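You operate a simulated robot arm through the tools that you are given. There is no shell and no other tool.

You run a simulated robot arm. Do the job below in one go: nothing can be reset, and whatever is moved stays where it is left.

JOB
Put things in order on the white table. At the end: the beige round brush stands where the gold brass candlestick stood; the gold brass candlestick stands where the white clean lint roll stood; the yellow scrubber stands on top of the red bowl; the white clean lint roll stands where the yellow scrubber stood; whatever was shut is shut again. Leave all else as you found it, and nothing knocked over.

Only the result counts: the job must be done as asked and must still hold three seconds after the hand-in. Knocking over, shifting, dropping, spilling or breaking anything else fails it.

ROBOT AND FRAMES
A 6-joint arm with a two-finger parallel gripper, fixed in place. Base frame: the origin is at the foot of the arm, x ahead of it, y to its left, z up; the work surface is at about z = 0.8. Units: m, rad, N and s.
With the tool pointing down near the work surface it reaches from about 0.24 to 0.64 m from the base axis. Its first joint turns from -1.152 to 1.152 rad. Payload 2.7 kg.
The TCP is the grasp point between the finger pads, 0.023 m short of the fingertips. In the tool frame z runs along the fingers and y along their closing line. The gripper opens to 0.094 m. The fingers are 0.038 m wide and 0.01 m thick; the gripper's body (0.054 by 0.096 m) begins 0.039 m behind the TCP.
Orientation is that of the tool frame in the base frame, as a unit quaternion [x, y, z, w]. With the fingers straight down and closing along the base's y, the tool's x points along the base's -x, its y along +y and its z along -z.

CONTROLS
- The arm moves only by the tool arm_command. Its argument "series" is a list of rows, each an object of numbers (a shift or turn left out is 0, a gripper value left out holds the last): "tx", "ty", "tz": the shift along the base's x, y, z in units of 25 mm (1.0 is 25 mm); "ax", "ay", "az": the turn, a rotation vector about the base's x, y, z in units of 5 degrees (1.0 is 5 degrees); "gripper": the closure in counts, from 0 (fully open) to 255 (shut). In form: [{"tx": .., "ty": .., "tz": .., "ax": .., "ay": .., "az": .., "gripper": ..}, ...]. A call has 1 to 20 rows; each row shifts and turns the commanded pose from where the row before left it. A call with a number of a shift or a turn outside -1 to 1 is refused whole. Each row takes 0.2 s and may step no farther than 0.05 m and 0.15 rad from the row before; otherwise, or with a gripper value out of range, the whole call is refused. A pose out of reach is approached as far as the arm can. The call stops where the force on the tool passes 40 N (or 10 N more than at its start, if that is more) or the arm is blocked; 0.2 s more then pass. Each finger travels about 0.045 m/s and halts on what it meets, pressing with about 36 N; the grip force reading is that of the motor and also rises with nothing between the fingers. The clock runs only during rows and for 0.2 s after the last one: add rows that do not move to give the fingers time. It gives the time, the measured TCP pose, the force on the tool (base axes), the opening and the grip force at its end, in the units of the frame above (readings bear some noise), with the torque about the TCP (base axes, N m) and any sound that the robot's microphone picked up.
- Cameras (640 x 400 px; columns grow to the right, rows downward): "scene" is fixed at [0.06, -0.42, 1.4157]; the picture's right is [0.89, -0.46, 0.00], its down [-0.26, -0.50, -0.83] and it looks along [0.38, 0.73, -0.56] (base axes); focal length 354 px, centre (320, 200). "wrist" rides on the gripper at [0.086, 0.016, -0.075] in the tool frame; the picture's right is [-0.18, 0.98, 0.00], its down [-0.58, -0.11, -0.81] and it looks along [-0.79, -0.15, 0.59] (tool axes); focal length 243 px, centre (320, 200). There is no depth. A picture from a camera that has moved, and an enlarged one, comes with that camera's place and axes in the base frame and with its lens. The place of the scene camera against the robot may be out by one fixed shift of up to 0.018 m in any direction.
- grab_frame(camera): a new picture of that camera. No time passes.
- enlarge(camera, box): a new picture of the part [left, top, right, bottom] of that camera's present view, enlarged. No time passes.
- sign_off(): hands the job in; it is judged then, once.

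Nothing tells you positions but the pictures and the camera data. Unless the task says otherwise, let go and move clear before handing in.

The tools are called after ">>>" as name(argument=value, ...) on one line, values as JSON. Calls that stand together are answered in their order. arm_command: Moves the arm, as the interface text tells. Its arguments: {"type":"object","properties":{"series":{"type":"array","items":{"type":"object","properties":{"tx":{"type":"number"},"ty":{"type":"number"},"tz":{"type":"number"},"ax":{"type":"number"},"ay":{"type":"number"},"az":{"type":"number"},"gripper":{"type":"number"}}}}},"required":["series"]} The other tools are called the same way: grab_frame (camera) takes a picture; enlarge (camera, box) takes an enlarged picture of a part of a camera's view; sign_off () hands the job in.

At the start:

```text
clock: 0.0
ee_pos: [0.3864, 0.0303, 1.1006]
tool_rot: [0.001, 1.0, 0.0, 0.0]
ft_force: [0.9, 0.7, -0.1]
torque: [0.0, -0.01, 0.01]
gripper_width: 0.0942
grasp_force: 0.0
```

scene: 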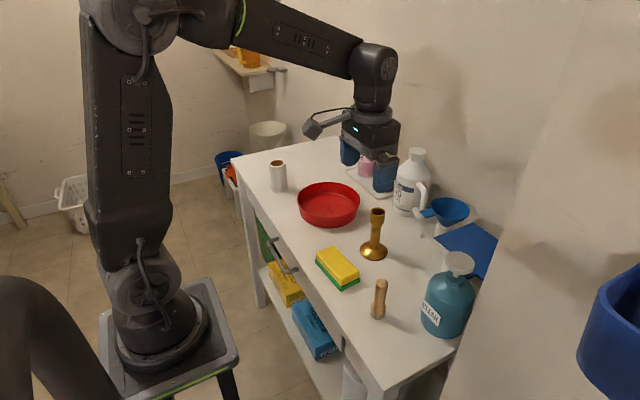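
wrist: 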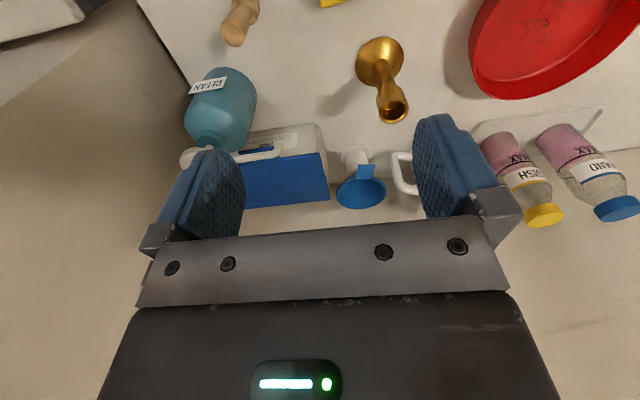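

I see the table with a lint roll, red bowl, candlestick, yellow scrubber, round brush, bottles and a funnel. I'll take closer looks before moving.

>>> enlarge(camera="scene", box=[230, 130, 390, 230])

>>> enlarge(camera="scene", box=[290, 200, 490, 350])

>>> enlarge(camera="scene", box=[240, 220, 400, 400])

>>> enlarge(camera="wrist", box=[180, 0, 640, 240])

```text
4.00 times, centred on (310, 180) of scene
camera zoom: at [0.06, -0.42, 1.4157], right [0.89, -0.46, 0.0], down [-0.26, -0.5, -0.83], along [0.38, 0.73, -0.56], focal length 1415 px, centre (360, 280)
```

zoom: 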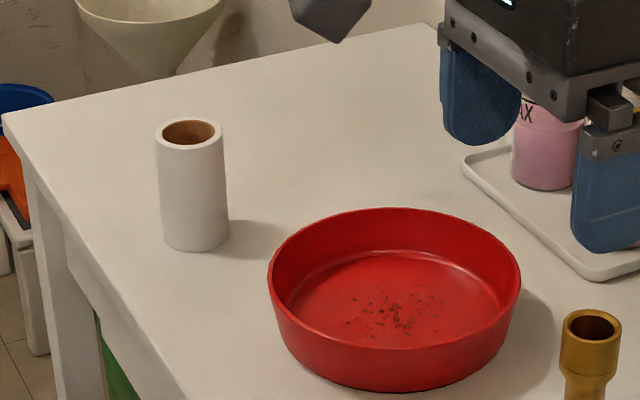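

```text
2.67 times, centred on (390, 275) of scene
camera zoom: at [0.06, -0.42, 1.4157], right [0.89, -0.46, 0.0], down [-0.26, -0.5, -0.83], along [0.38, 0.73, -0.56], focal length 943 px, centre (133, 0)
```

zoom: 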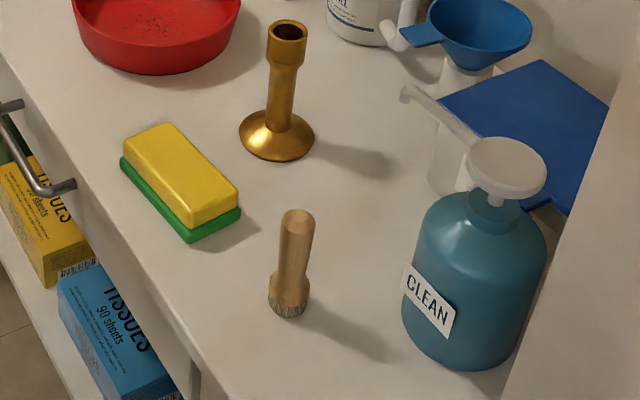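

```text
2.22 times, centred on (320, 310) of scene
camera zoom: at [0.06, -0.42, 1.4157], right [0.89, -0.46, 0.0], down [-0.26, -0.5, -0.83], along [0.38, 0.73, -0.56], focal length 786 px, centre (320, -44)
```

zoom: 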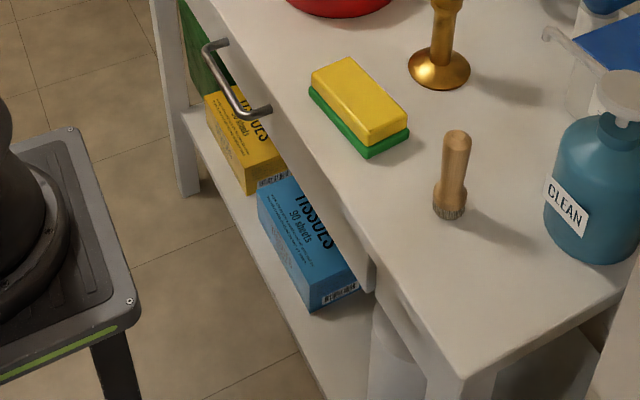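

```text
1.39 times, centred on (410, 120) of wrist
camera zoom: at [0.3015, 0.0462, 1.1753], right [0.18, 0.98, 0.0], down [0.58, -0.11, 0.81], along [0.79, -0.15, -0.59], focal length 338 px, centre (195, 311)
```

zoom: 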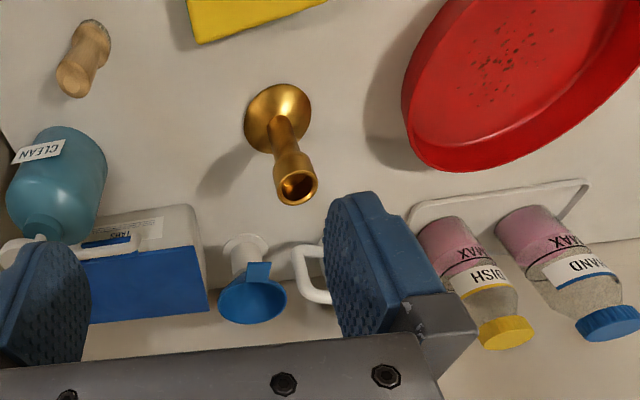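

Scene and wrist views agree once I shift the scene estimates by about (-0.012, -0.013). That puts the brush near (0.379,-0.060), the candlestick near (0.480,0.101), the scrubber near (0.364,0.086), the bowl near (0.462,0.306) and the lint roll near (0.380,0.499). Next I pull back to get a better wrist view and refine these.

>>> arm_command(series=[{"tx": -0.95, "ty": 0.6}, {"tx": -0.95, "ty": 0.6}, {"tx": -0.95, "ty": 0.6}, {"tx": -0.95, "ty": 0.6}, {}])

>>> grab_frame(camera="wrist")

>>> enlarge(camera="wrist", box=[160, 0, 480, 200])

>>> enlarge(camera="scene", box=[200, 100, 520, 300])

```text
clock: 1.2
ee_pos: [0.2894, 0.088, 1.1011]
tool_rot: [0.0, 1.0, 0.0, 0.001]
ft_force: [-0.5, 0.2, 0.2]
torque: [0.02, 0.01, -0.01]
gripper_width: 0.0942
grasp_force: 0.1
```

```text
taken
camera wrist: at [0.2044, 0.1047, 1.1765], right [0.18, 0.98, 0.0], down [0.58, -0.11, 0.81], along [0.79, -0.15, -0.59], focal length 243 px, centre (320, 200)
```

wrist: 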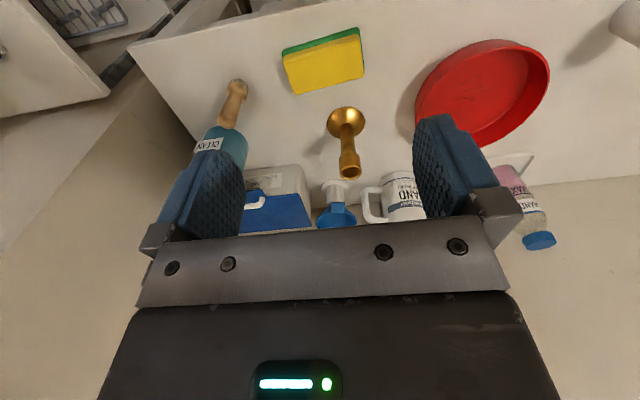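

```text
2.00 times, centred on (320, 100) of wrist
camera zoom: at [0.2044, 0.1047, 1.1765], right [0.18, 0.98, 0.0], down [0.58, -0.11, 0.81], along [0.79, -0.15, -0.59], focal length 485 px, centre (320, 400)
```

zoom: 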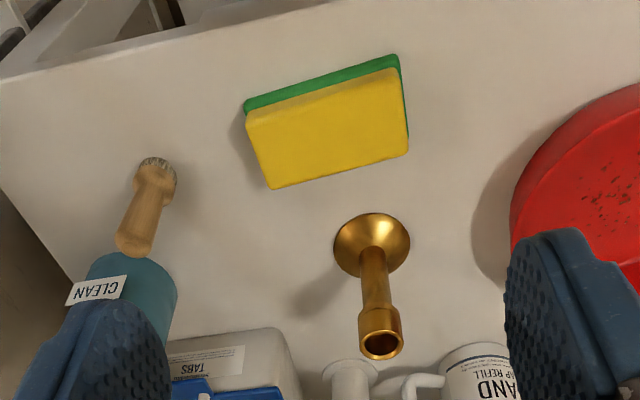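

```text
2.00 times, centred on (360, 200) of scene
camera zoom: at [0.06, -0.42, 1.4157], right [0.89, -0.46, 0.0], down [-0.26, -0.5, -0.83], along [0.38, 0.73, -0.56], focal length 708 px, centre (240, 200)
```

zoom: 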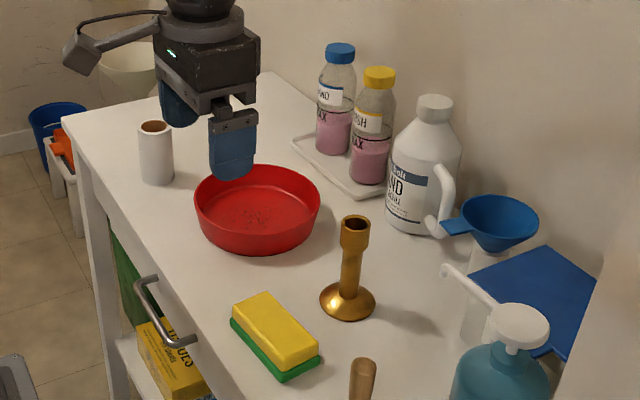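

The wrist view confirms the candlestick near (0.482,0.102), the brush near (0.380,-0.060) and the scrubber with its long side nearly along y. I'll zoom in to measure the scrubber and the bowl more precisely.

>>> enlarge(camera="wrist", box=[270, 15, 380, 105])

>>> enlarge(camera="scene", box=[305, 235, 370, 300])

>>> enlarge(camera="wrist", box=[380, 0, 640, 160])

>>> enlarge(camera="wrist", box=[200, 60, 280, 140])

```text
4.44 times, centred on (325, 60) of wrist
camera zoom: at [0.2044, 0.1047, 1.1765], right [0.18, 0.98, 0.0], down [0.58, -0.11, 0.81], along [0.79, -0.15, -0.59], focal length 1078 px, centre (298, 822)
```

zoom: 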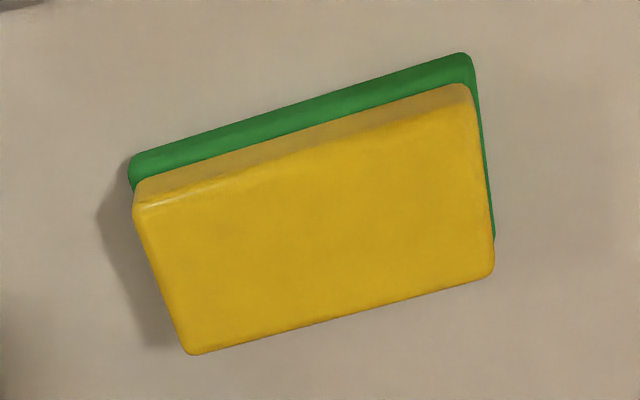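

```text
6.15 times, centred on (338, 268) of scene
camera zoom: at [0.06, -0.42, 1.4157], right [0.89, -0.46, 0.0], down [-0.26, -0.5, -0.83], along [0.38, 0.73, -0.56], focal length 2177 px, centre (212, -215)
```

zoom: 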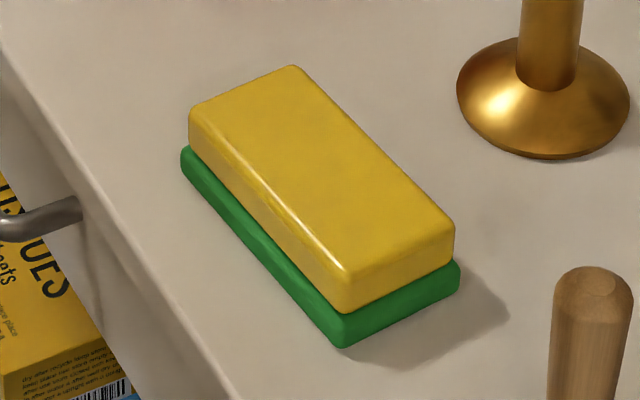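

```text
2.46 times, centred on (510, 80) of wrist
camera zoom: at [0.2044, 0.1047, 1.1765], right [0.18, 0.98, 0.0], down [0.58, -0.11, 0.81], along [0.79, -0.15, -0.59], focal length 597 px, centre (-148, 495)
```

zoom: 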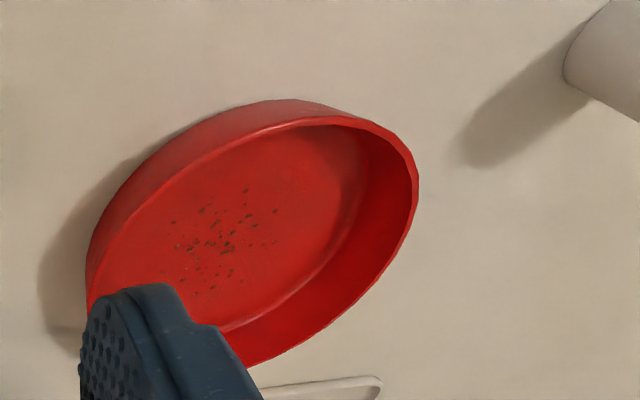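

```text
5.00 times, centred on (240, 100) of wrist
camera zoom: at [0.2044, 0.1047, 1.1765], right [0.18, 0.98, 0.0], down [0.58, -0.11, 0.81], along [0.79, -0.15, -0.59], focal length 1213 px, centre (720, 700)
```

zoom: 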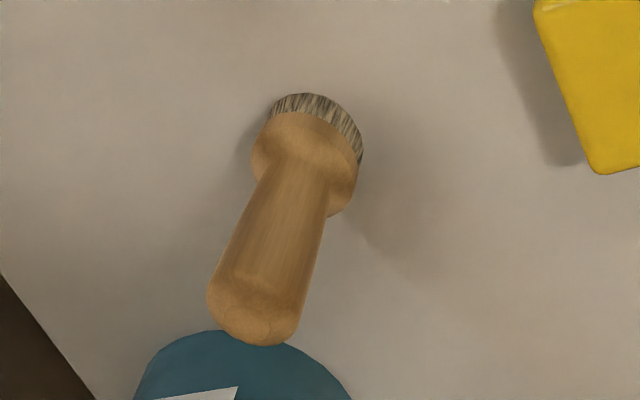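

I take the scrubber to be at about (0.366,0.082), roughly 0.11 x 0.06 x 0.04 m, with its long side about 5° off y. I'll turn the gripper about -85° so it closes across the short side, and hover above it to check.

>>> arm_command(series=[{"tx": 0.17, "ty": -0.0156, "tz": -0.31, "az": -0.948}, {"tx": 0.17, "ty": -0.0156, "tz": -0.31, "az": -0.948}, {"tx": 0.17, "ty": -0.0156, "tz": -0.31, "az": -0.948}, {"tx": 0.17, "ty": -0.0156, "tz": -0.31, "az": -0.948}, {"tx": 0.17, "ty": -0.0156, "tz": -0.31, "az": -0.948}, {"tx": 0.17, "ty": -0.0156, "tz": -0.31, "az": -0.948}, {"tx": 0.17, "ty": -0.0156, "tz": -0.31, "az": -0.948}, {"tx": 0.17, "ty": -0.0156, "tz": -0.31, "az": -0.948}, {"tx": 0.17, "ty": -0.0156, "tz": -0.31, "az": -0.948}, {"tx": 0.17, "ty": -0.0156, "tz": -0.31, "az": -0.948}, {"tx": 0.17, "ty": -0.0156, "tz": -0.31, "az": -0.948}, {"tx": 0.17, "ty": -0.0156, "tz": -0.31, "az": -0.948}, {"tx": 0.17, "ty": -0.0156, "tz": -0.31, "az": -0.948}, {"tx": 0.17, "ty": -0.0156, "tz": -0.31, "az": -0.948}, {"tx": 0.17, "ty": -0.0156, "tz": -0.31, "az": -0.948}, {"tx": 0.17, "ty": -0.0156, "tz": -0.31, "az": -0.948}, {"tx": 0.17, "ty": -0.0156, "tz": -0.31, "az": -0.948}, {"tx": 0.17, "ty": -0.0156, "tz": -0.31, "az": -0.948}, {}])

>>> grab_frame(camera="wrist")

>>> grab_frame(camera="scene")

```text
clock: 5.2
ee_pos: [0.3684, 0.0831, 0.9598]
tool_rot: [0.678, 0.735, 0.0, 0.0]
ft_force: [-0.5, 0.0, 0.4]
torque: [0.01, 0.02, 0.03]
gripper_width: 0.0939
grasp_force: 0.0
```

```text
taken
camera wrist: at [0.3783, 0.1707, 1.0345], right [0.99, -0.1, 0.0], down [-0.06, -0.59, 0.81], along [-0.08, -0.8, -0.59], focal length 243 px, centre (320, 200)
```

wrist: 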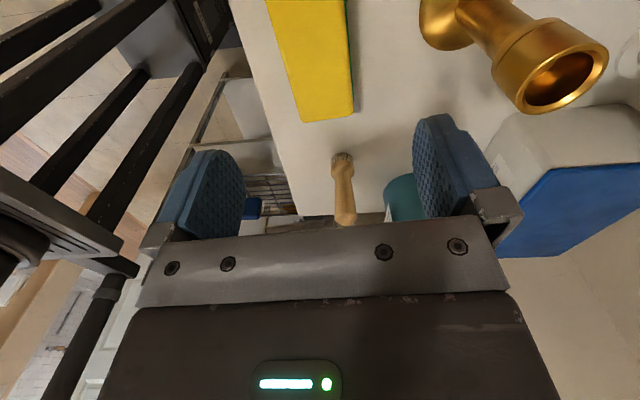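

```text
taken
```

scene: 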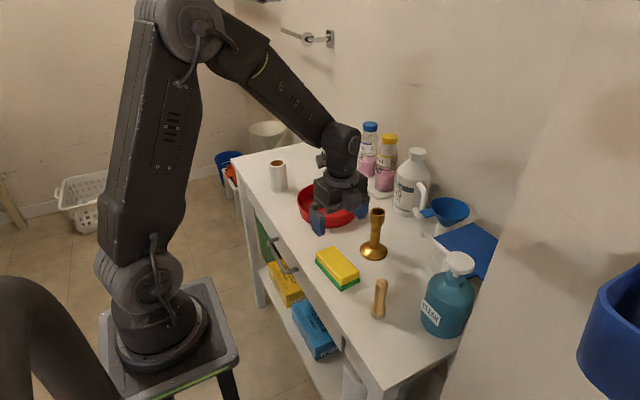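

The scrubber's far end sits at about x 0.347–0.397 and y 0.03. I'll check its near part in an extended view before going down.

>>> enlarge(camera="wrist", box=[100, 0, 540, 4])

>>> enlarge(camera="scene", box=[280, 150, 400, 250])

```text
1.45 times, centred on (320, 2) of wrist
camera zoom: at [0.3783, 0.1707, 1.0345], right [0.99, -0.1, 0.0], down [-0.06, -0.59, 0.81], along [-0.08, -0.8, -0.59], focal length 353 px, centre (320, 488)
```

zoom: 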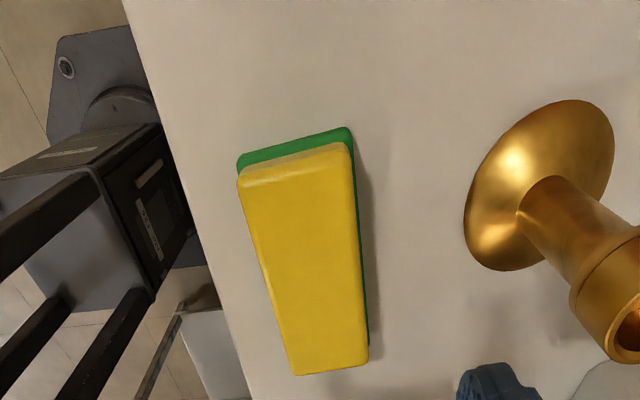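

```text
4.00 times, centred on (340, 200) of scene
camera zoom: at [0.06, -0.42, 1.4157], right [0.89, -0.46, 0.0], down [-0.26, -0.5, -0.83], along [0.38, 0.73, -0.56], focal length 1415 px, centre (240, 200)
```

zoom: 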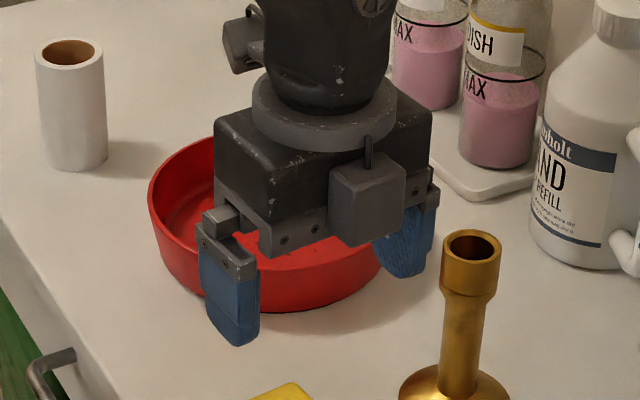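

The extended view puts the scrubber centre at about (0.367,0.080) with a yaw of about 5.5°, so the gripper is nearly centred. I see a small box on the gripper's side and want a closer look before descending.

>>> enlarge(camera="scene", box=[300, 110, 390, 240])

>>> enlarge(camera="scene", box=[310, 150, 380, 190])

```text
3.08 times, centred on (345, 175) of scene
camera zoom: at [0.06, -0.42, 1.4157], right [0.89, -0.46, 0.0], down [-0.26, -0.5, -0.83], along [0.38, 0.73, -0.56], focal length 1088 px, centre (243, 277)
```

zoom: 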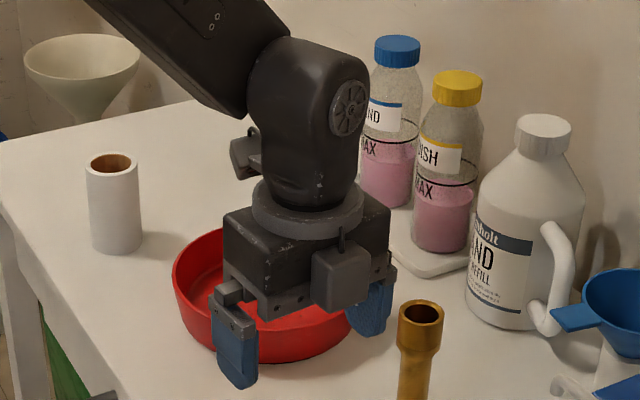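

```text
9.14 times, centred on (345, 170) of scene
camera zoom: at [0.06, -0.42, 1.4157], right [0.89, -0.46, 0.0], down [-0.26, -0.5, -0.83], along [0.38, 0.73, -0.56], focal length 3234 px, centre (91, 474)
```

zoom: 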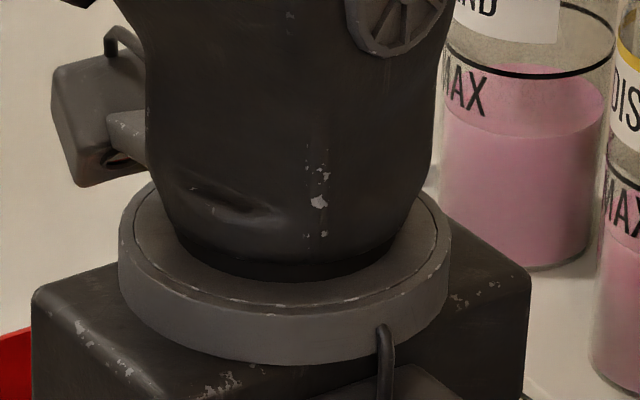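

The gripper carries a small box on its -x tool side, but it clears the brush here. I descend to grip the scrubber's yellow block.

>>> arm_command(series=[{"tx": -0.06, "ty": -0.12, "az": 0.16}, {"tz": -0.9}, {"tz": -0.9}, {"tz": -0.9}, {"tz": -0.9}, {"tz": -0.7}, {"tz": -0.6}, {}])

>>> grab_frame(camera="scene")

>>> enlarge(camera="scene", box=[300, 190, 400, 290])

>>> enlarge(camera="wrist", box=[100, 80, 540, 280])

```text
clock: 7.0
ee_pos: [0.366, 0.0801, 0.8352]
tool_rot: [0.672, 0.74, 0.001, 0.0]
ft_force: [0.0, -0.4, -0.2]
torque: [0.03, 0.03, 0.01]
gripper_width: 0.0941
grasp_force: 0.0
```

```text
taken
```

scene: 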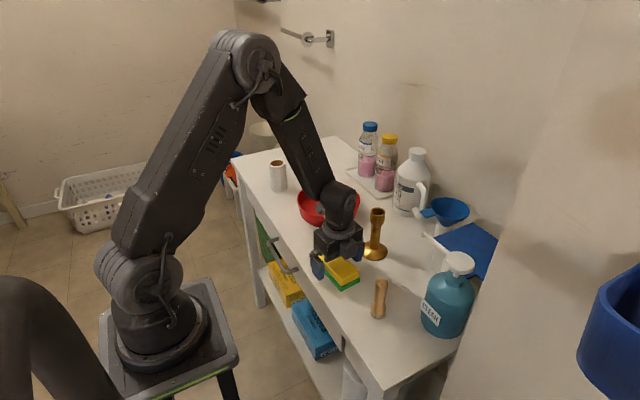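

```text
4.00 times, centred on (350, 240) of scene
camera zoom: at [0.06, -0.42, 1.4157], right [0.89, -0.46, 0.0], down [-0.26, -0.5, -0.83], along [0.38, 0.73, -0.56], focal length 1415 px, centre (200, 40)
```

zoom: 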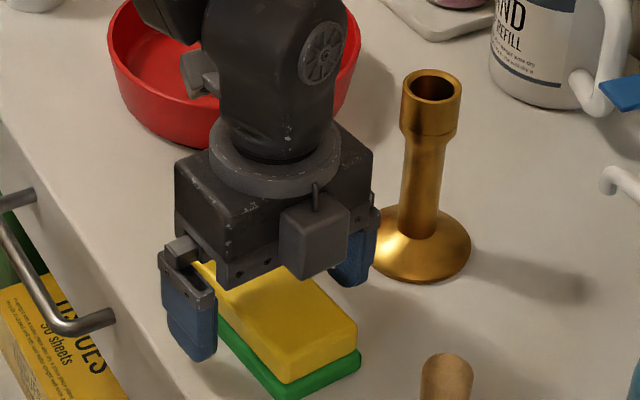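

```text
1.45 times, centred on (320, 180) of wrist
camera zoom: at [0.3746, 0.1685, 0.9115], right [1.0, -0.09, 0.0], down [-0.05, -0.59, 0.81], along [-0.07, -0.8, -0.59], focal length 353 px, centre (320, 229)
```

zoom: 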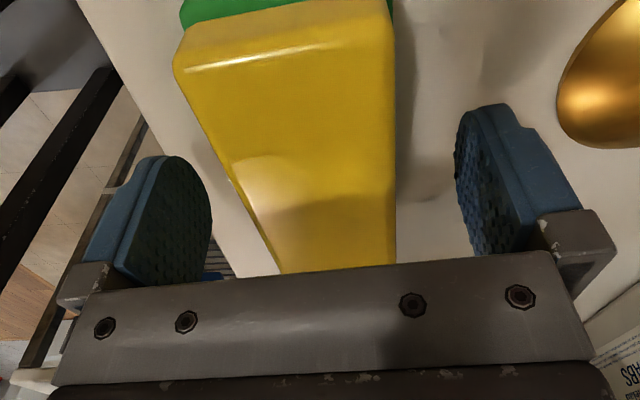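

The fingers straddle the scrubber cleanly with no contact. I close on it.

>>> arm_command(series=[{"gripper": 255}, {}, {}, {}, {}, {}])

>>> enlarge(camera="wrist", box=[100, 40, 540, 240])

>>> enlarge(camera="scene", box=[300, 190, 400, 290])

```text
clock: 8.4
ee_pos: [0.3658, 0.0801, 0.8368]
tool_rot: [0.672, 0.74, 0.0, 0.001]
ft_force: [-1.0, 0.1, 12.0]
torque: [0.75, -0.24, 0.07]
gripper_width: 0.0512
grasp_force: 35.7
```

```text
1.45 times, centred on (320, 140) of wrist
camera zoom: at [0.3749, 0.1685, 0.9122], right [1.0, -0.09, 0.0], down [-0.05, -0.59, 0.81], along [-0.07, -0.8, -0.59], focal length 353 px, centre (320, 287)
```

zoom: 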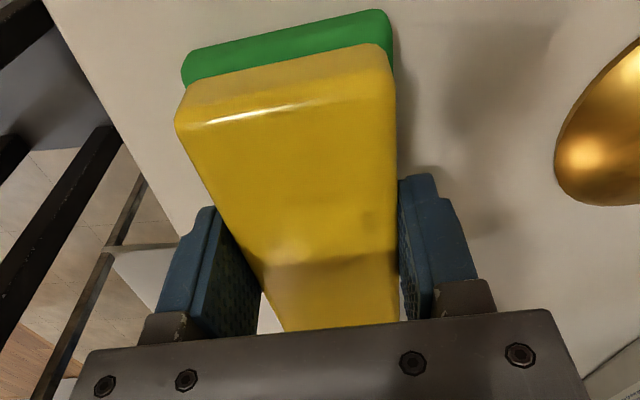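

```text
4.00 times, centred on (350, 240) of scene
camera zoom: at [0.0598, -0.4201, 1.4157], right [0.89, -0.46, 0.0], down [-0.26, -0.5, -0.83], along [0.38, 0.73, -0.56], focal length 1415 px, centre (200, 40)
```

zoom: 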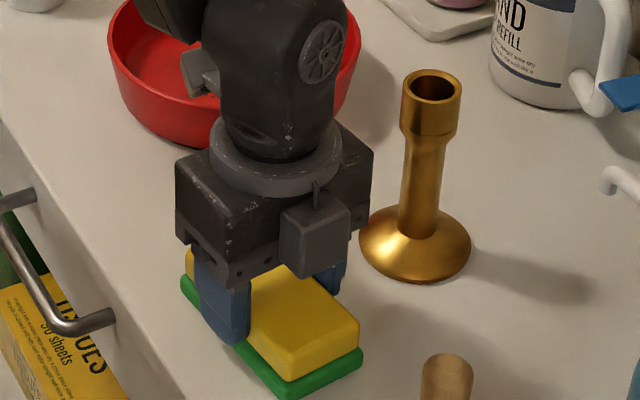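

The scrubber is held at 51 mm width. I lift it slowly and check the load.

>>> arm_command(series=[{"tz": 0.3}, {"tz": 0.5}, {"tz": 0.8}, {"tz": 1.0}, {"tz": 1.0}, {"tz": 1.0}, {"tz": 1.0}, {}])

>>> enlarge(camera="scene", box=[280, 150, 420, 290])

>>> enlarge(camera="wrist", box=[0, 0, 640, 380])

```text
clock: 10.2
ee_pos: [0.3673, 0.0777, 0.9773]
tool_rot: [0.673, 0.74, -0.001, 0.0]
ft_force: [-0.3, -0.4, -0.8]
torque: [-0.03, 0.01, 0.0]
gripper_width: 0.0513
grasp_force: 36.0
```

```text
2.86 times, centred on (350, 220) of scene
camera zoom: at [0.06, -0.42, 1.4157], right [0.89, -0.46, 0.0], down [-0.26, -0.5, -0.83], along [0.38, 0.73, -0.56], focal length 1011 px, centre (234, 143)
```

zoom: 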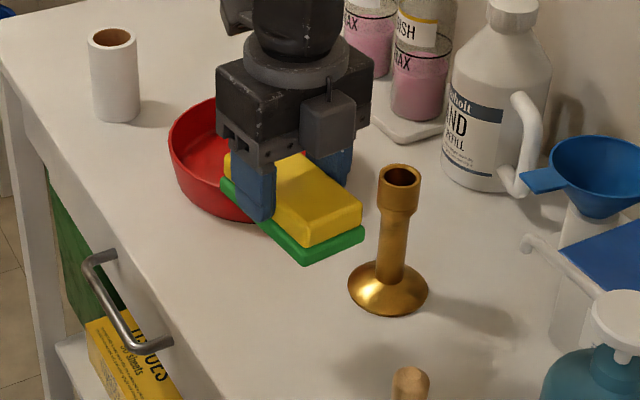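

```text
1.00 times, centred on (320, 190) of wrist (not enlarged: the box is as wide or as high as the picture)
camera zoom: at [0.3752, 0.1669, 1.0519], right [1.0, -0.09, 0.0], down [-0.05, -0.59, 0.81], along [-0.07, -0.8, -0.59], focal length 243 px, centre (320, 210)
```

zoom: 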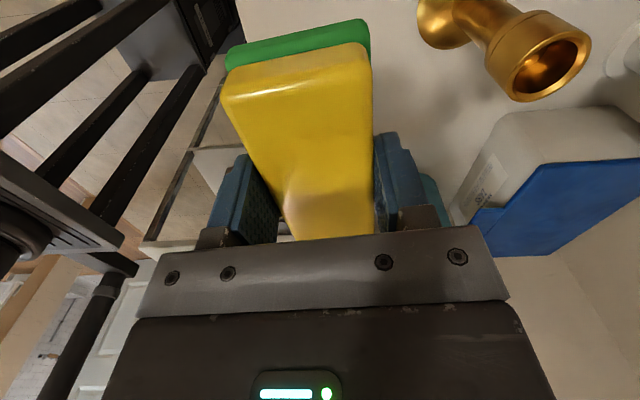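

The scrubber lifted cleanly. I carry it over the bowl at a safe height.

>>> arm_command(series=[{"tx": 0.39, "ty": 0.91}, {"tx": 0.39, "ty": 0.91}, {"tx": 0.39, "ty": 0.91}, {"tx": 0.39, "ty": 0.91}, {"tx": 0.39, "ty": 0.91}, {"tx": 0.39, "ty": 0.91}, {"tx": 0.39, "ty": 0.91}, {"tx": 0.39, "ty": 0.91}, {"tx": 0.39, "ty": 0.91}, {"tx": 0.39, "ty": 0.91}, {}, {}])

>>> enlarge(camera="wrist", box=[0, 0, 640, 4])

>>> enlarge(camera="scene", box=[260, 110, 420, 240])

```text
clock: 12.8
ee_pos: [0.464, 0.3067, 0.977]
tool_rot: [0.672, 0.74, -0.001, 0.0]
ft_force: [0.5, 0.0, -0.7]
torque: [0.01, 0.0, 0.01]
gripper_width: 0.0515
grasp_force: 36.2
```

```text
1.00 times, centred on (320, 2) of wrist (not enlarged: the box is as wide or as high as the picture)
camera zoom: at [0.4724, 0.3935, 1.053], right [1.0, -0.09, 0.0], down [-0.05, -0.59, 0.81], along [-0.07, -0.8, -0.59], focal length 243 px, centre (320, 398)
```

zoom: 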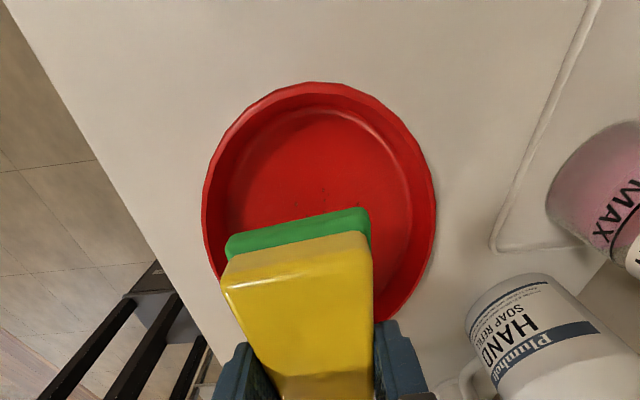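

```text
3.08 times, centred on (340, 175) of scene
camera zoom: at [0.06, -0.42, 1.4157], right [0.89, -0.46, 0.0], down [-0.26, -0.5, -0.83], along [0.38, 0.73, -0.56], focal length 1088 px, centre (258, 277)
```

zoom: 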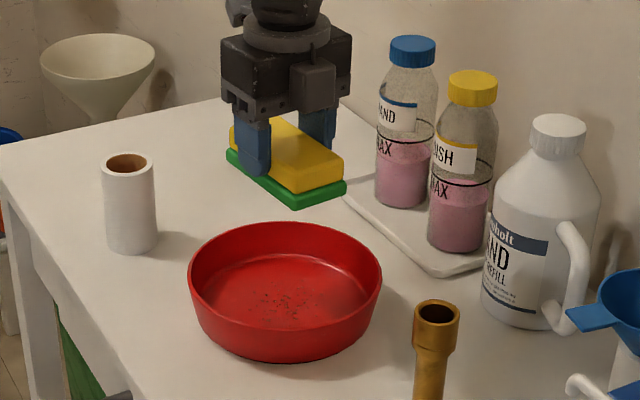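

The bowl centre comes out at about (0.466,0.302), with the rim near z 0.845 and a floor wide enough for the scrubber. I make a small correction and lower it.

>>> arm_command(series=[{"tx": 0.06, "ty": -0.16, "tz": -0.9}, {"tz": -0.9}, {"tz": -0.9}, {"tz": -0.9}, {"tz": -0.7}, {"tz": -0.5}, {"tz": -0.3}, {}])

>>> enlarge(camera="wrist", box=[0, 0, 640, 4])

>>> enlarge(camera="scene", box=[260, 130, 420, 240])

```text
clock: 14.6
ee_pos: [0.4648, 0.3011, 0.8486]
tool_rot: [0.672, 0.74, 0.0, 0.0]
ft_force: [0.0, -0.2, -0.9]
torque: [0.0, 0.02, 0.0]
gripper_width: 0.0516
grasp_force: 35.9
```

```text
1.00 times, centred on (320, 2) of wrist (not enlarged: the box is as wide or as high as the picture)
camera zoom: at [0.4732, 0.3891, 0.9239], right [1.0, -0.09, 0.0], down [-0.05, -0.59, 0.81], along [-0.07, -0.8, -0.59], focal length 243 px, centre (320, 398)
```

zoom: 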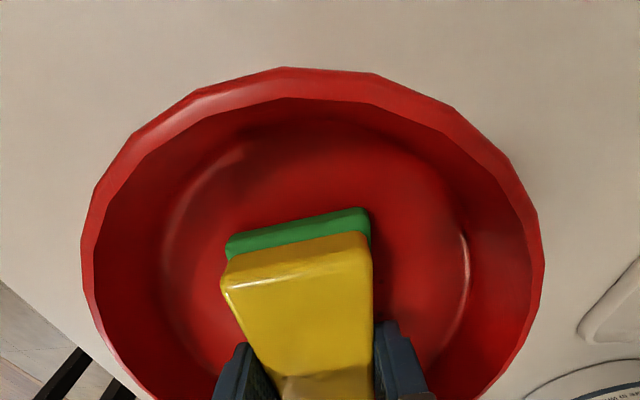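

```text
3.64 times, centred on (340, 185) of scene
camera zoom: at [0.06, -0.42, 1.4157], right [0.89, -0.46, 0.0], down [-0.26, -0.5, -0.83], along [0.38, 0.73, -0.56], focal length 1286 px, centre (247, 254)
```

zoom: 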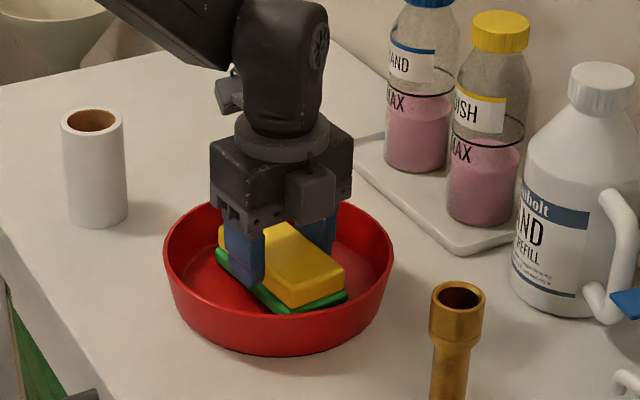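

It is inside the bowl with no contact yet. I lower the last few millimetres in small steps.

>>> arm_command(series=[{"tz": -0.1}, {"tz": -0.1}, {}, {}])

```text
clock: 15.6
ee_pos: [0.4662, 0.3033, 0.8452]
tool_rot: [0.672, 0.74, 0.001, 0.0]
ft_force: [-0.8, -1.2, 9.3]
torque: [0.36, 0.19, 0.06]
gripper_width: 0.0514
grasp_force: 36.0
```

It has touched the bowl floor (about 9 N). I open part-way to release it.

>>> arm_command(series=[{"gripper": 110}, {"gripper": 90}, {"gripper": 70}, {}, {}])

>>> enlarge(camera="wrist", box=[0, 0, 640, 100])

>>> enlarge(camera="scene", box=[280, 150, 380, 240])

```text
clock: 16.8
ee_pos: [0.4652, 0.3027, 0.8448]
tool_rot: [0.672, 0.74, 0.0, 0.0]
ft_force: [2.2, 0.3, 14.3]
torque: [-0.01, 0.41, -0.06]
gripper_width: 0.0669
grasp_force: 0.1
```

```text
1.00 times, centred on (320, 50) of wrist (not enlarged: the box is as wide or as high as the picture)
camera zoom: at [0.4737, 0.3906, 0.9197], right [1.0, -0.09, 0.0], down [-0.05, -0.59, 0.81], along [-0.07, -0.8, -0.59], focal length 243 px, centre (320, 350)
```

zoom: 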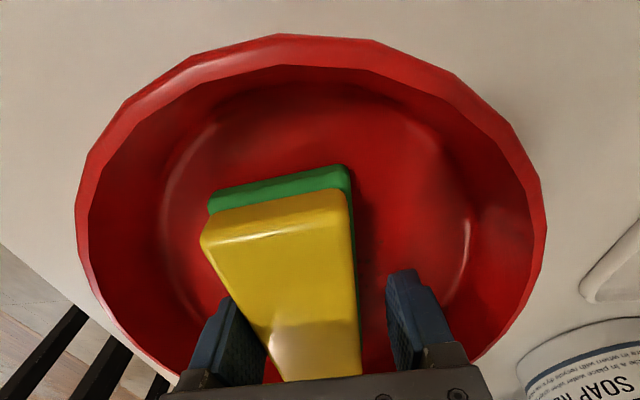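

```text
4.44 times, centred on (330, 195) of scene
camera zoom: at [0.0599, -0.4201, 1.4157], right [0.89, -0.46, 0.0], down [-0.26, -0.5, -0.83], along [0.38, 0.73, -0.56], focal length 1572 px, centre (276, 222)
```

zoom: 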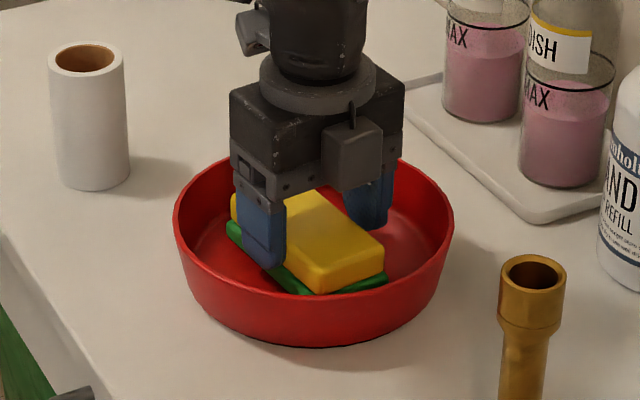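

The scrubber is released; the left fingertip is still resting lightly on its green edge. I lift straight up and check.

>>> arm_command(series=[{"tz": 0.3}, {"tz": 0.6}, {"tz": 1.0}, {"tz": 1.0}, {"tz": 1.0}, {"tz": 1.0}, {"tz": 1.0}, {}])

>>> enlarge(camera="wrist", box=[0, 0, 640, 4])

>>> enlarge(camera="scene", box=[260, 130, 420, 240])

```text
clock: 18.6
ee_pos: [0.4658, 0.3037, 0.9914]
tool_rot: [0.673, 0.74, -0.001, 0.0]
ft_force: [0.1, 0.1, -0.3]
torque: [0.02, 0.04, 0.03]
gripper_width: 0.0679
grasp_force: 0.1
```

```text
1.00 times, centred on (320, 2) of wrist (not enlarged: the box is as wide or as high as the picture)
camera zoom: at [0.4739, 0.3918, 1.0676], right [1.0, -0.09, 0.0], down [-0.05, -0.59, 0.81], along [-0.07, -0.8, -0.59], focal length 243 px, centre (320, 398)
```

zoom: 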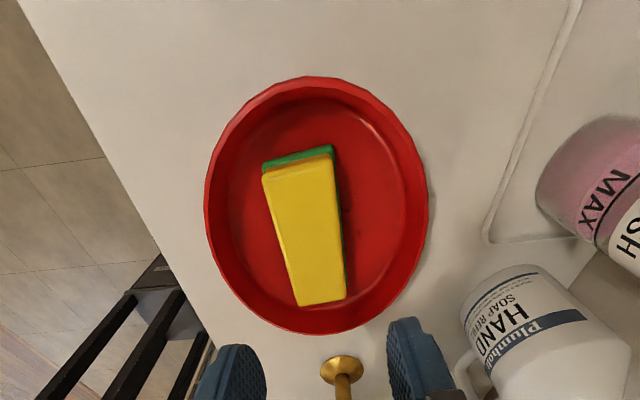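

```text
3.64 times, centred on (340, 185) of scene
camera zoom: at [0.06, -0.42, 1.4157], right [0.89, -0.46, 0.0], down [-0.26, -0.5, -0.83], along [0.38, 0.73, -0.56], focal length 1286 px, centre (247, 254)
```

zoom: 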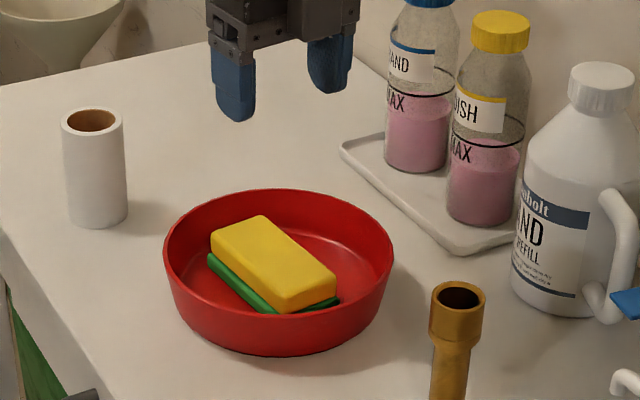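

The scrubber sits flat in the bowl and the bowl has not moved. Next I hover above the lint roll near (0.380,0.499) and look.

>>> arm_command(series=[{"tx": -0.43, "ty": 0.975, "tz": 0.144, "gripper": 0}, {"tx": -0.43, "ty": 0.975, "tz": 0.144}, {"tx": -0.43, "ty": 0.975, "tz": 0.144}, {"tx": -0.43, "ty": 0.975, "tz": 0.144}, {"tx": -0.43, "ty": 0.975, "tz": 0.144}, {"tx": -0.43, "ty": 0.975, "tz": 0.144}, {"tx": -0.43, "ty": 0.975, "tz": 0.144}, {"tx": -0.43, "ty": 0.975, "tz": 0.144}, {}, {}])

>>> enlarge(camera="wrist", box=[0, 0, 640, 4])

>>> grab_frame(camera="scene")

```text
clock: 20.8
ee_pos: [0.3802, 0.4979, 1.0224]
tool_rot: [0.672, 0.74, 0.0, -0.001]
ft_force: [0.4, 0.1, -0.7]
torque: [-0.01, 0.02, -0.04]
gripper_width: 0.0938
grasp_force: 0.1
```

```text
1.00 times, centred on (320, 2) of wrist (not enlarged: the box is as wide or as high as the picture)
camera zoom: at [0.3886, 0.586, 1.0975], right [1.0, -0.09, 0.0], down [-0.05, -0.59, 0.81], along [-0.07, -0.8, -0.59], focal length 243 px, centre (320, 398)
```

zoom: 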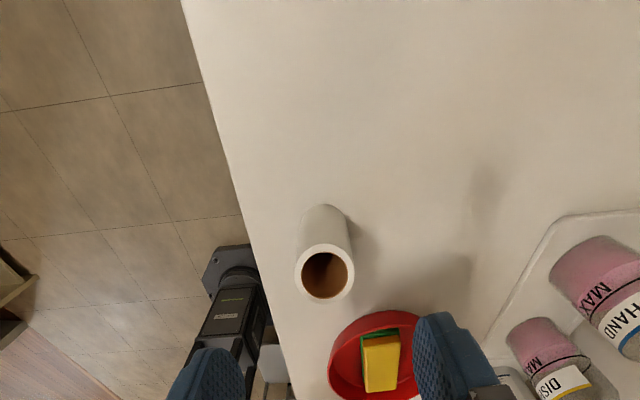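

```text
taken
```

scene: 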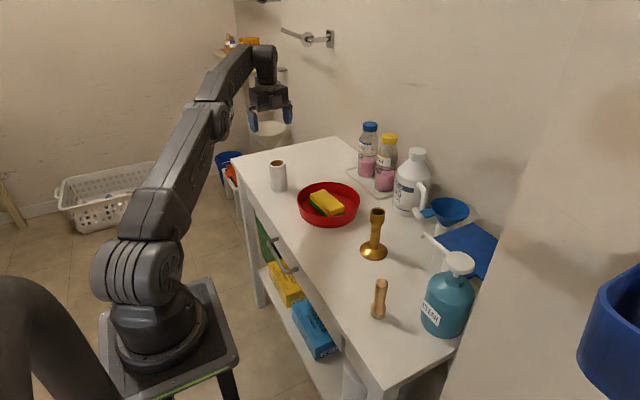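

I zoom in on the lint roll to fix its base and top centres.

>>> enlarge(camera="wrist", box=[270, 0, 380, 4])

>>> enlarge(camera="scene", box=[255, 150, 305, 200])

>>> enlarge(camera="wrist", box=[200, 0, 440, 4])

```text
5.82 times, centred on (325, 2) of wrist
camera zoom: at [0.3886, 0.586, 1.0975], right [1.0, -0.09, 0.0], down [-0.05, -0.59, 0.81], along [-0.07, -0.8, -0.59], focal length 1412 px, centre (291, 1352)
```

zoom: 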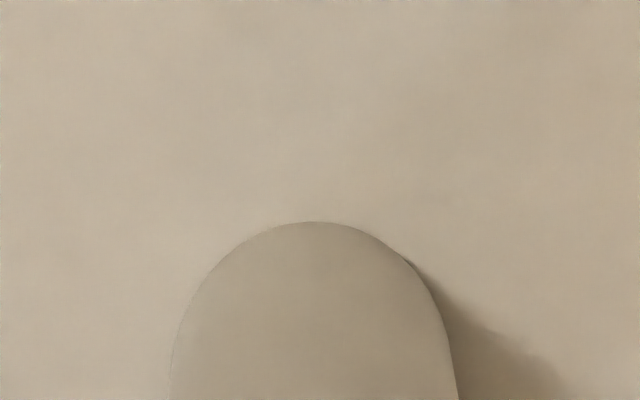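

```text
8.00 times, centred on (280, 175) of scene
camera zoom: at [0.06, -0.42, 1.4157], right [0.89, -0.46, 0.0], down [-0.26, -0.5, -0.83], along [0.38, 0.73, -0.56], focal length 2830 px, centre (640, 400)
```

zoom: 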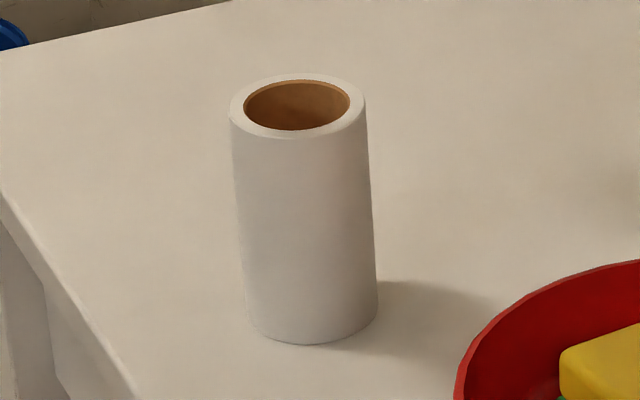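

```text
2.67 times, centred on (320, 2) of wrist
camera zoom: at [0.3886, 0.586, 1.0975], right [1.0, -0.09, 0.0], down [-0.05, -0.59, 0.81], along [-0.07, -0.8, -0.59], focal length 647 px, centre (320, 728)
```

zoom: 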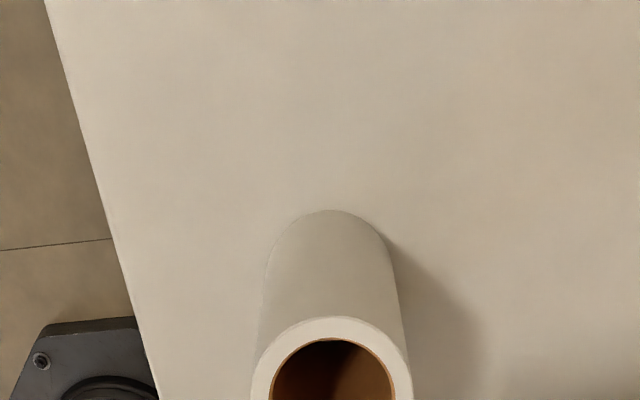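

From the wrist view the lint roll centre is about (0.384,0.480), radius 0.026 and height about 0.094. I shift over it and come down part-way to verify.

>>> arm_command(series=[{"tx": 0.15, "ty": -0.72}, {"tz": -0.8}, {"tz": -0.8}, {"tz": -0.6}, {}])

>>> enlarge(camera="wrist", box=[0, 0, 640, 100])

>>> enlarge(camera="scene", box=[240, 90, 340, 200])

```text
clock: 22.0
ee_pos: [0.3826, 0.4825, 0.9672]
tool_rot: [0.673, 0.74, 0.0, 0.001]
ft_force: [0.5, -0.3, 0.3]
torque: [0.01, 0.02, 0.02]
gripper_width: 0.0939
grasp_force: 0.0
```

```text
1.00 times, centred on (320, 50) of wrist (not enlarged: the box is as wide or as high as the picture)
camera zoom: at [0.3921, 0.5694, 1.0423], right [1.0, -0.09, 0.0], down [-0.05, -0.59, 0.81], along [-0.07, -0.8, -0.59], focal length 243 px, centre (320, 350)
```

zoom: 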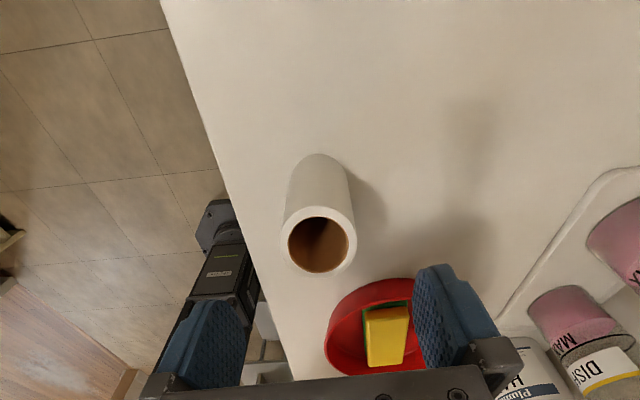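

```text
3.64 times, centred on (290, 145) of scene
camera zoom: at [0.06, -0.42, 1.4157], right [0.89, -0.46, 0.0], down [-0.26, -0.5, -0.83], along [0.38, 0.73, -0.56], focal length 1286 px, centre (429, 400)
```

zoom: 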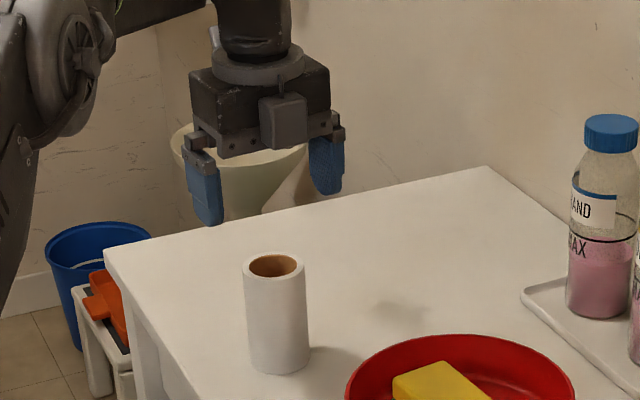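

The second look agrees: the lint roll is at about (0.3845,0.481), diameter about 0.05 and height about 0.09. I descend around it.

>>> arm_command(series=[{"tx": 0.04, "ty": -0.04, "tz": -0.8}, {"tz": -0.8}, {"tz": -0.8}, {"tz": -0.8}, {"tz": -0.6}, {"tz": -0.4}, {}])

>>> enlarge(camera="wrist", box=[0, 0, 640, 300])

>>> enlarge(camera="scene", box=[240, 110, 320, 200])

```text
clock: 23.6
ee_pos: [0.385, 0.4802, 0.8614]
tool_rot: [0.673, 0.74, 0.0, 0.0]
ft_force: [-0.7, 0.6, -0.9]
torque: [-0.01, 0.02, -0.02]
gripper_width: 0.0941
grasp_force: 0.1
```

```text
1.00 times, centred on (320, 150) of wrist (not enlarged: the box is as wide or as high as the picture)
camera zoom: at [0.393, 0.5679, 0.9364], right [1.0, -0.09, 0.0], down [-0.05, -0.59, 0.81], along [-0.07, -0.8, -0.59], focal length 243 px, centre (320, 250)
```

zoom: 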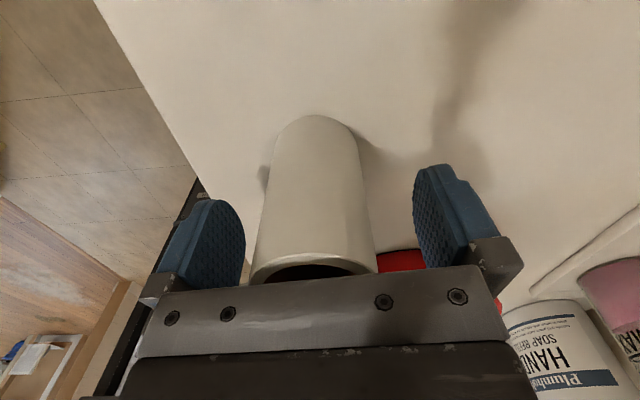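

```text
4.44 times, centred on (280, 155) of scene
camera zoom: at [0.06, -0.42, 1.4157], right [0.89, -0.46, 0.0], down [-0.26, -0.5, -0.83], along [0.38, 0.73, -0.56], focal length 1572 px, centre (498, 400)
```

zoom: 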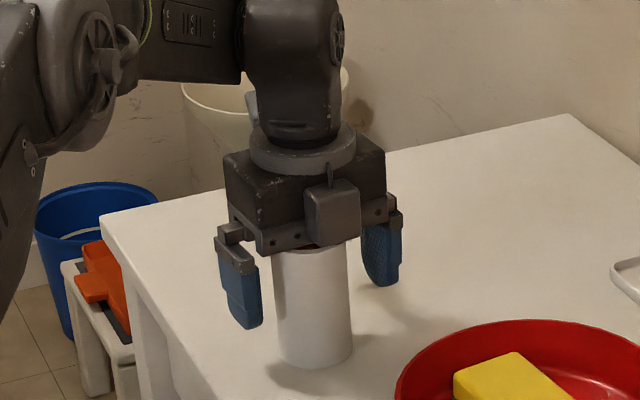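

Centred with no contact. I close on the lint roll.

>>> arm_command(series=[{"gripper": 255}, {}, {}, {}, {}, {}])

>>> enlarge(camera="wrist", box=[0, 0, 640, 300])

```text
clock: 25.0
ee_pos: [0.3849, 0.4807, 0.8614]
tool_rot: [0.672, 0.74, 0.0, 0.0]
ft_force: [0.0, -0.5, -0.4]
torque: [-0.01, 0.03, 0.0]
gripper_width: 0.0511
grasp_force: 36.3
```

```text
1.00 times, centred on (320, 150) of wrist (not enlarged: the box is as wide or as high as the picture)
camera zoom: at [0.393, 0.5678, 0.9364], right [1.0, -0.09, 0.0], down [-0.05, -0.59, 0.81], along [-0.07, -0.8, -0.59], focal length 243 px, centre (320, 250)
```

zoom: 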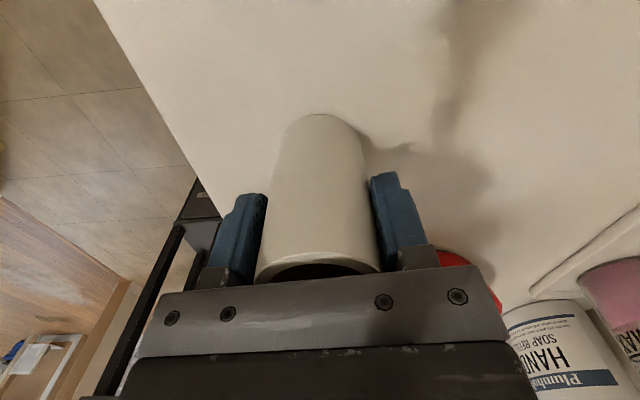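

The lint roll is held (51 mm). I lift it and carry it to the scrubber's old place at (0.367,0.080).

>>> arm_command(series=[{"tz": 0.4}, {"tz": 0.8}, {"tz": 1.0}, {"tz": 1.0}, {"tz": 1.0}, {"tz": 0.8}, {}])

>>> enlarge(camera="scene", box=[230, 80, 350, 200])

```text
clock: 26.6
ee_pos: [0.3839, 0.481, 0.9869]
tool_rot: [0.672, 0.741, 0.0, 0.0]
ft_force: [1.1, 0.7, -0.1]
torque: [0.03, 0.01, -0.01]
gripper_width: 0.0512
grasp_force: 35.9
```

```text
3.33 times, centred on (290, 140) of scene
camera zoom: at [0.06, -0.42, 1.4157], right [0.89, -0.46, 0.0], down [-0.26, -0.5, -0.83], along [0.38, 0.73, -0.56], focal length 1179 px, centre (420, 400)
```

zoom: 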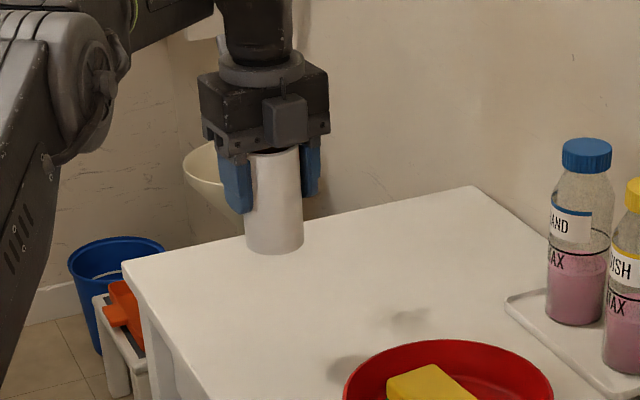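

Lifted upright. I move along -y to above the scrubber's old spot.

>>> arm_command(series=[{"tx": -0.04, "ty": -0.943}, {"tx": -0.04, "ty": -0.943}, {"tx": -0.04, "ty": -0.943}, {"tx": -0.04, "ty": -0.943}, {"tx": -0.04, "ty": -0.943}, {"tx": -0.04, "ty": -0.943}, {"tx": -0.04, "ty": -0.943}, {"tx": -0.04, "ty": -0.943}, {"tx": -0.04, "ty": -0.943}, {"tx": -0.04, "ty": -0.943}, {"tx": -0.04, "ty": -0.943}, {"tx": -0.04, "ty": -0.943}, {"tx": -0.04, "ty": -0.943}, {"tx": -0.04, "ty": -0.943}, {"tx": -0.04, "ty": -0.943}, {"tx": -0.04, "ty": -0.943}, {"tx": -0.04, "ty": -0.943}, {}, {}])

>>> enlarge(camera="scene", box=[270, 150, 430, 290])

>>> enlarge(camera="wrist", box=[0, 0, 640, 100])

```text
clock: 30.6
ee_pos: [0.3669, 0.0773, 0.9855]
tool_rot: [0.672, 0.74, 0.0, 0.0]
ft_force: [0.1, 0.0, 0.3]
torque: [-0.02, 0.02, 0.01]
gripper_width: 0.0509
grasp_force: 36.2
```

```text
2.86 times, centred on (350, 220) of scene
camera zoom: at [0.06, -0.42, 1.4157], right [0.89, -0.46, 0.0], down [-0.26, -0.5, -0.83], along [0.38, 0.73, -0.56], focal length 1011 px, centre (234, 143)
```

zoom: 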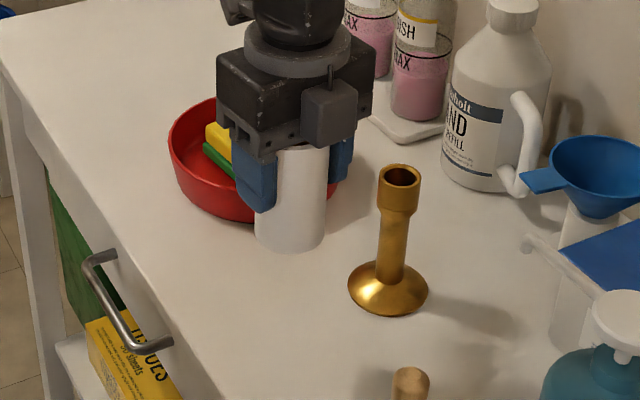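

```text
1.00 times, centred on (320, 50) of wrist (not enlarged: the box is as wide or as high as the picture)
camera zoom: at [0.375, 0.1656, 1.0609], right [1.0, -0.09, 0.0], down [-0.05, -0.59, 0.81], along [-0.07, -0.8, -0.59], focal length 243 px, centre (320, 350)
```

zoom: 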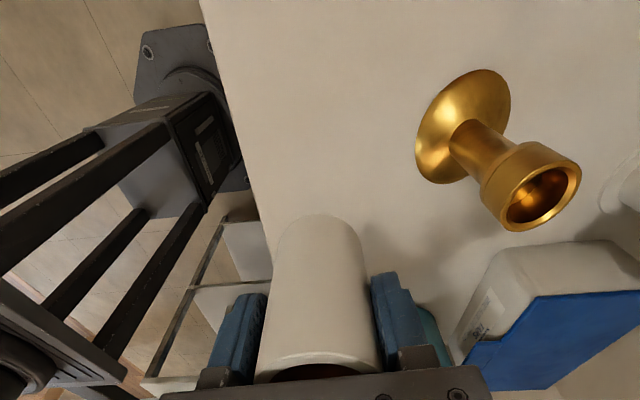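

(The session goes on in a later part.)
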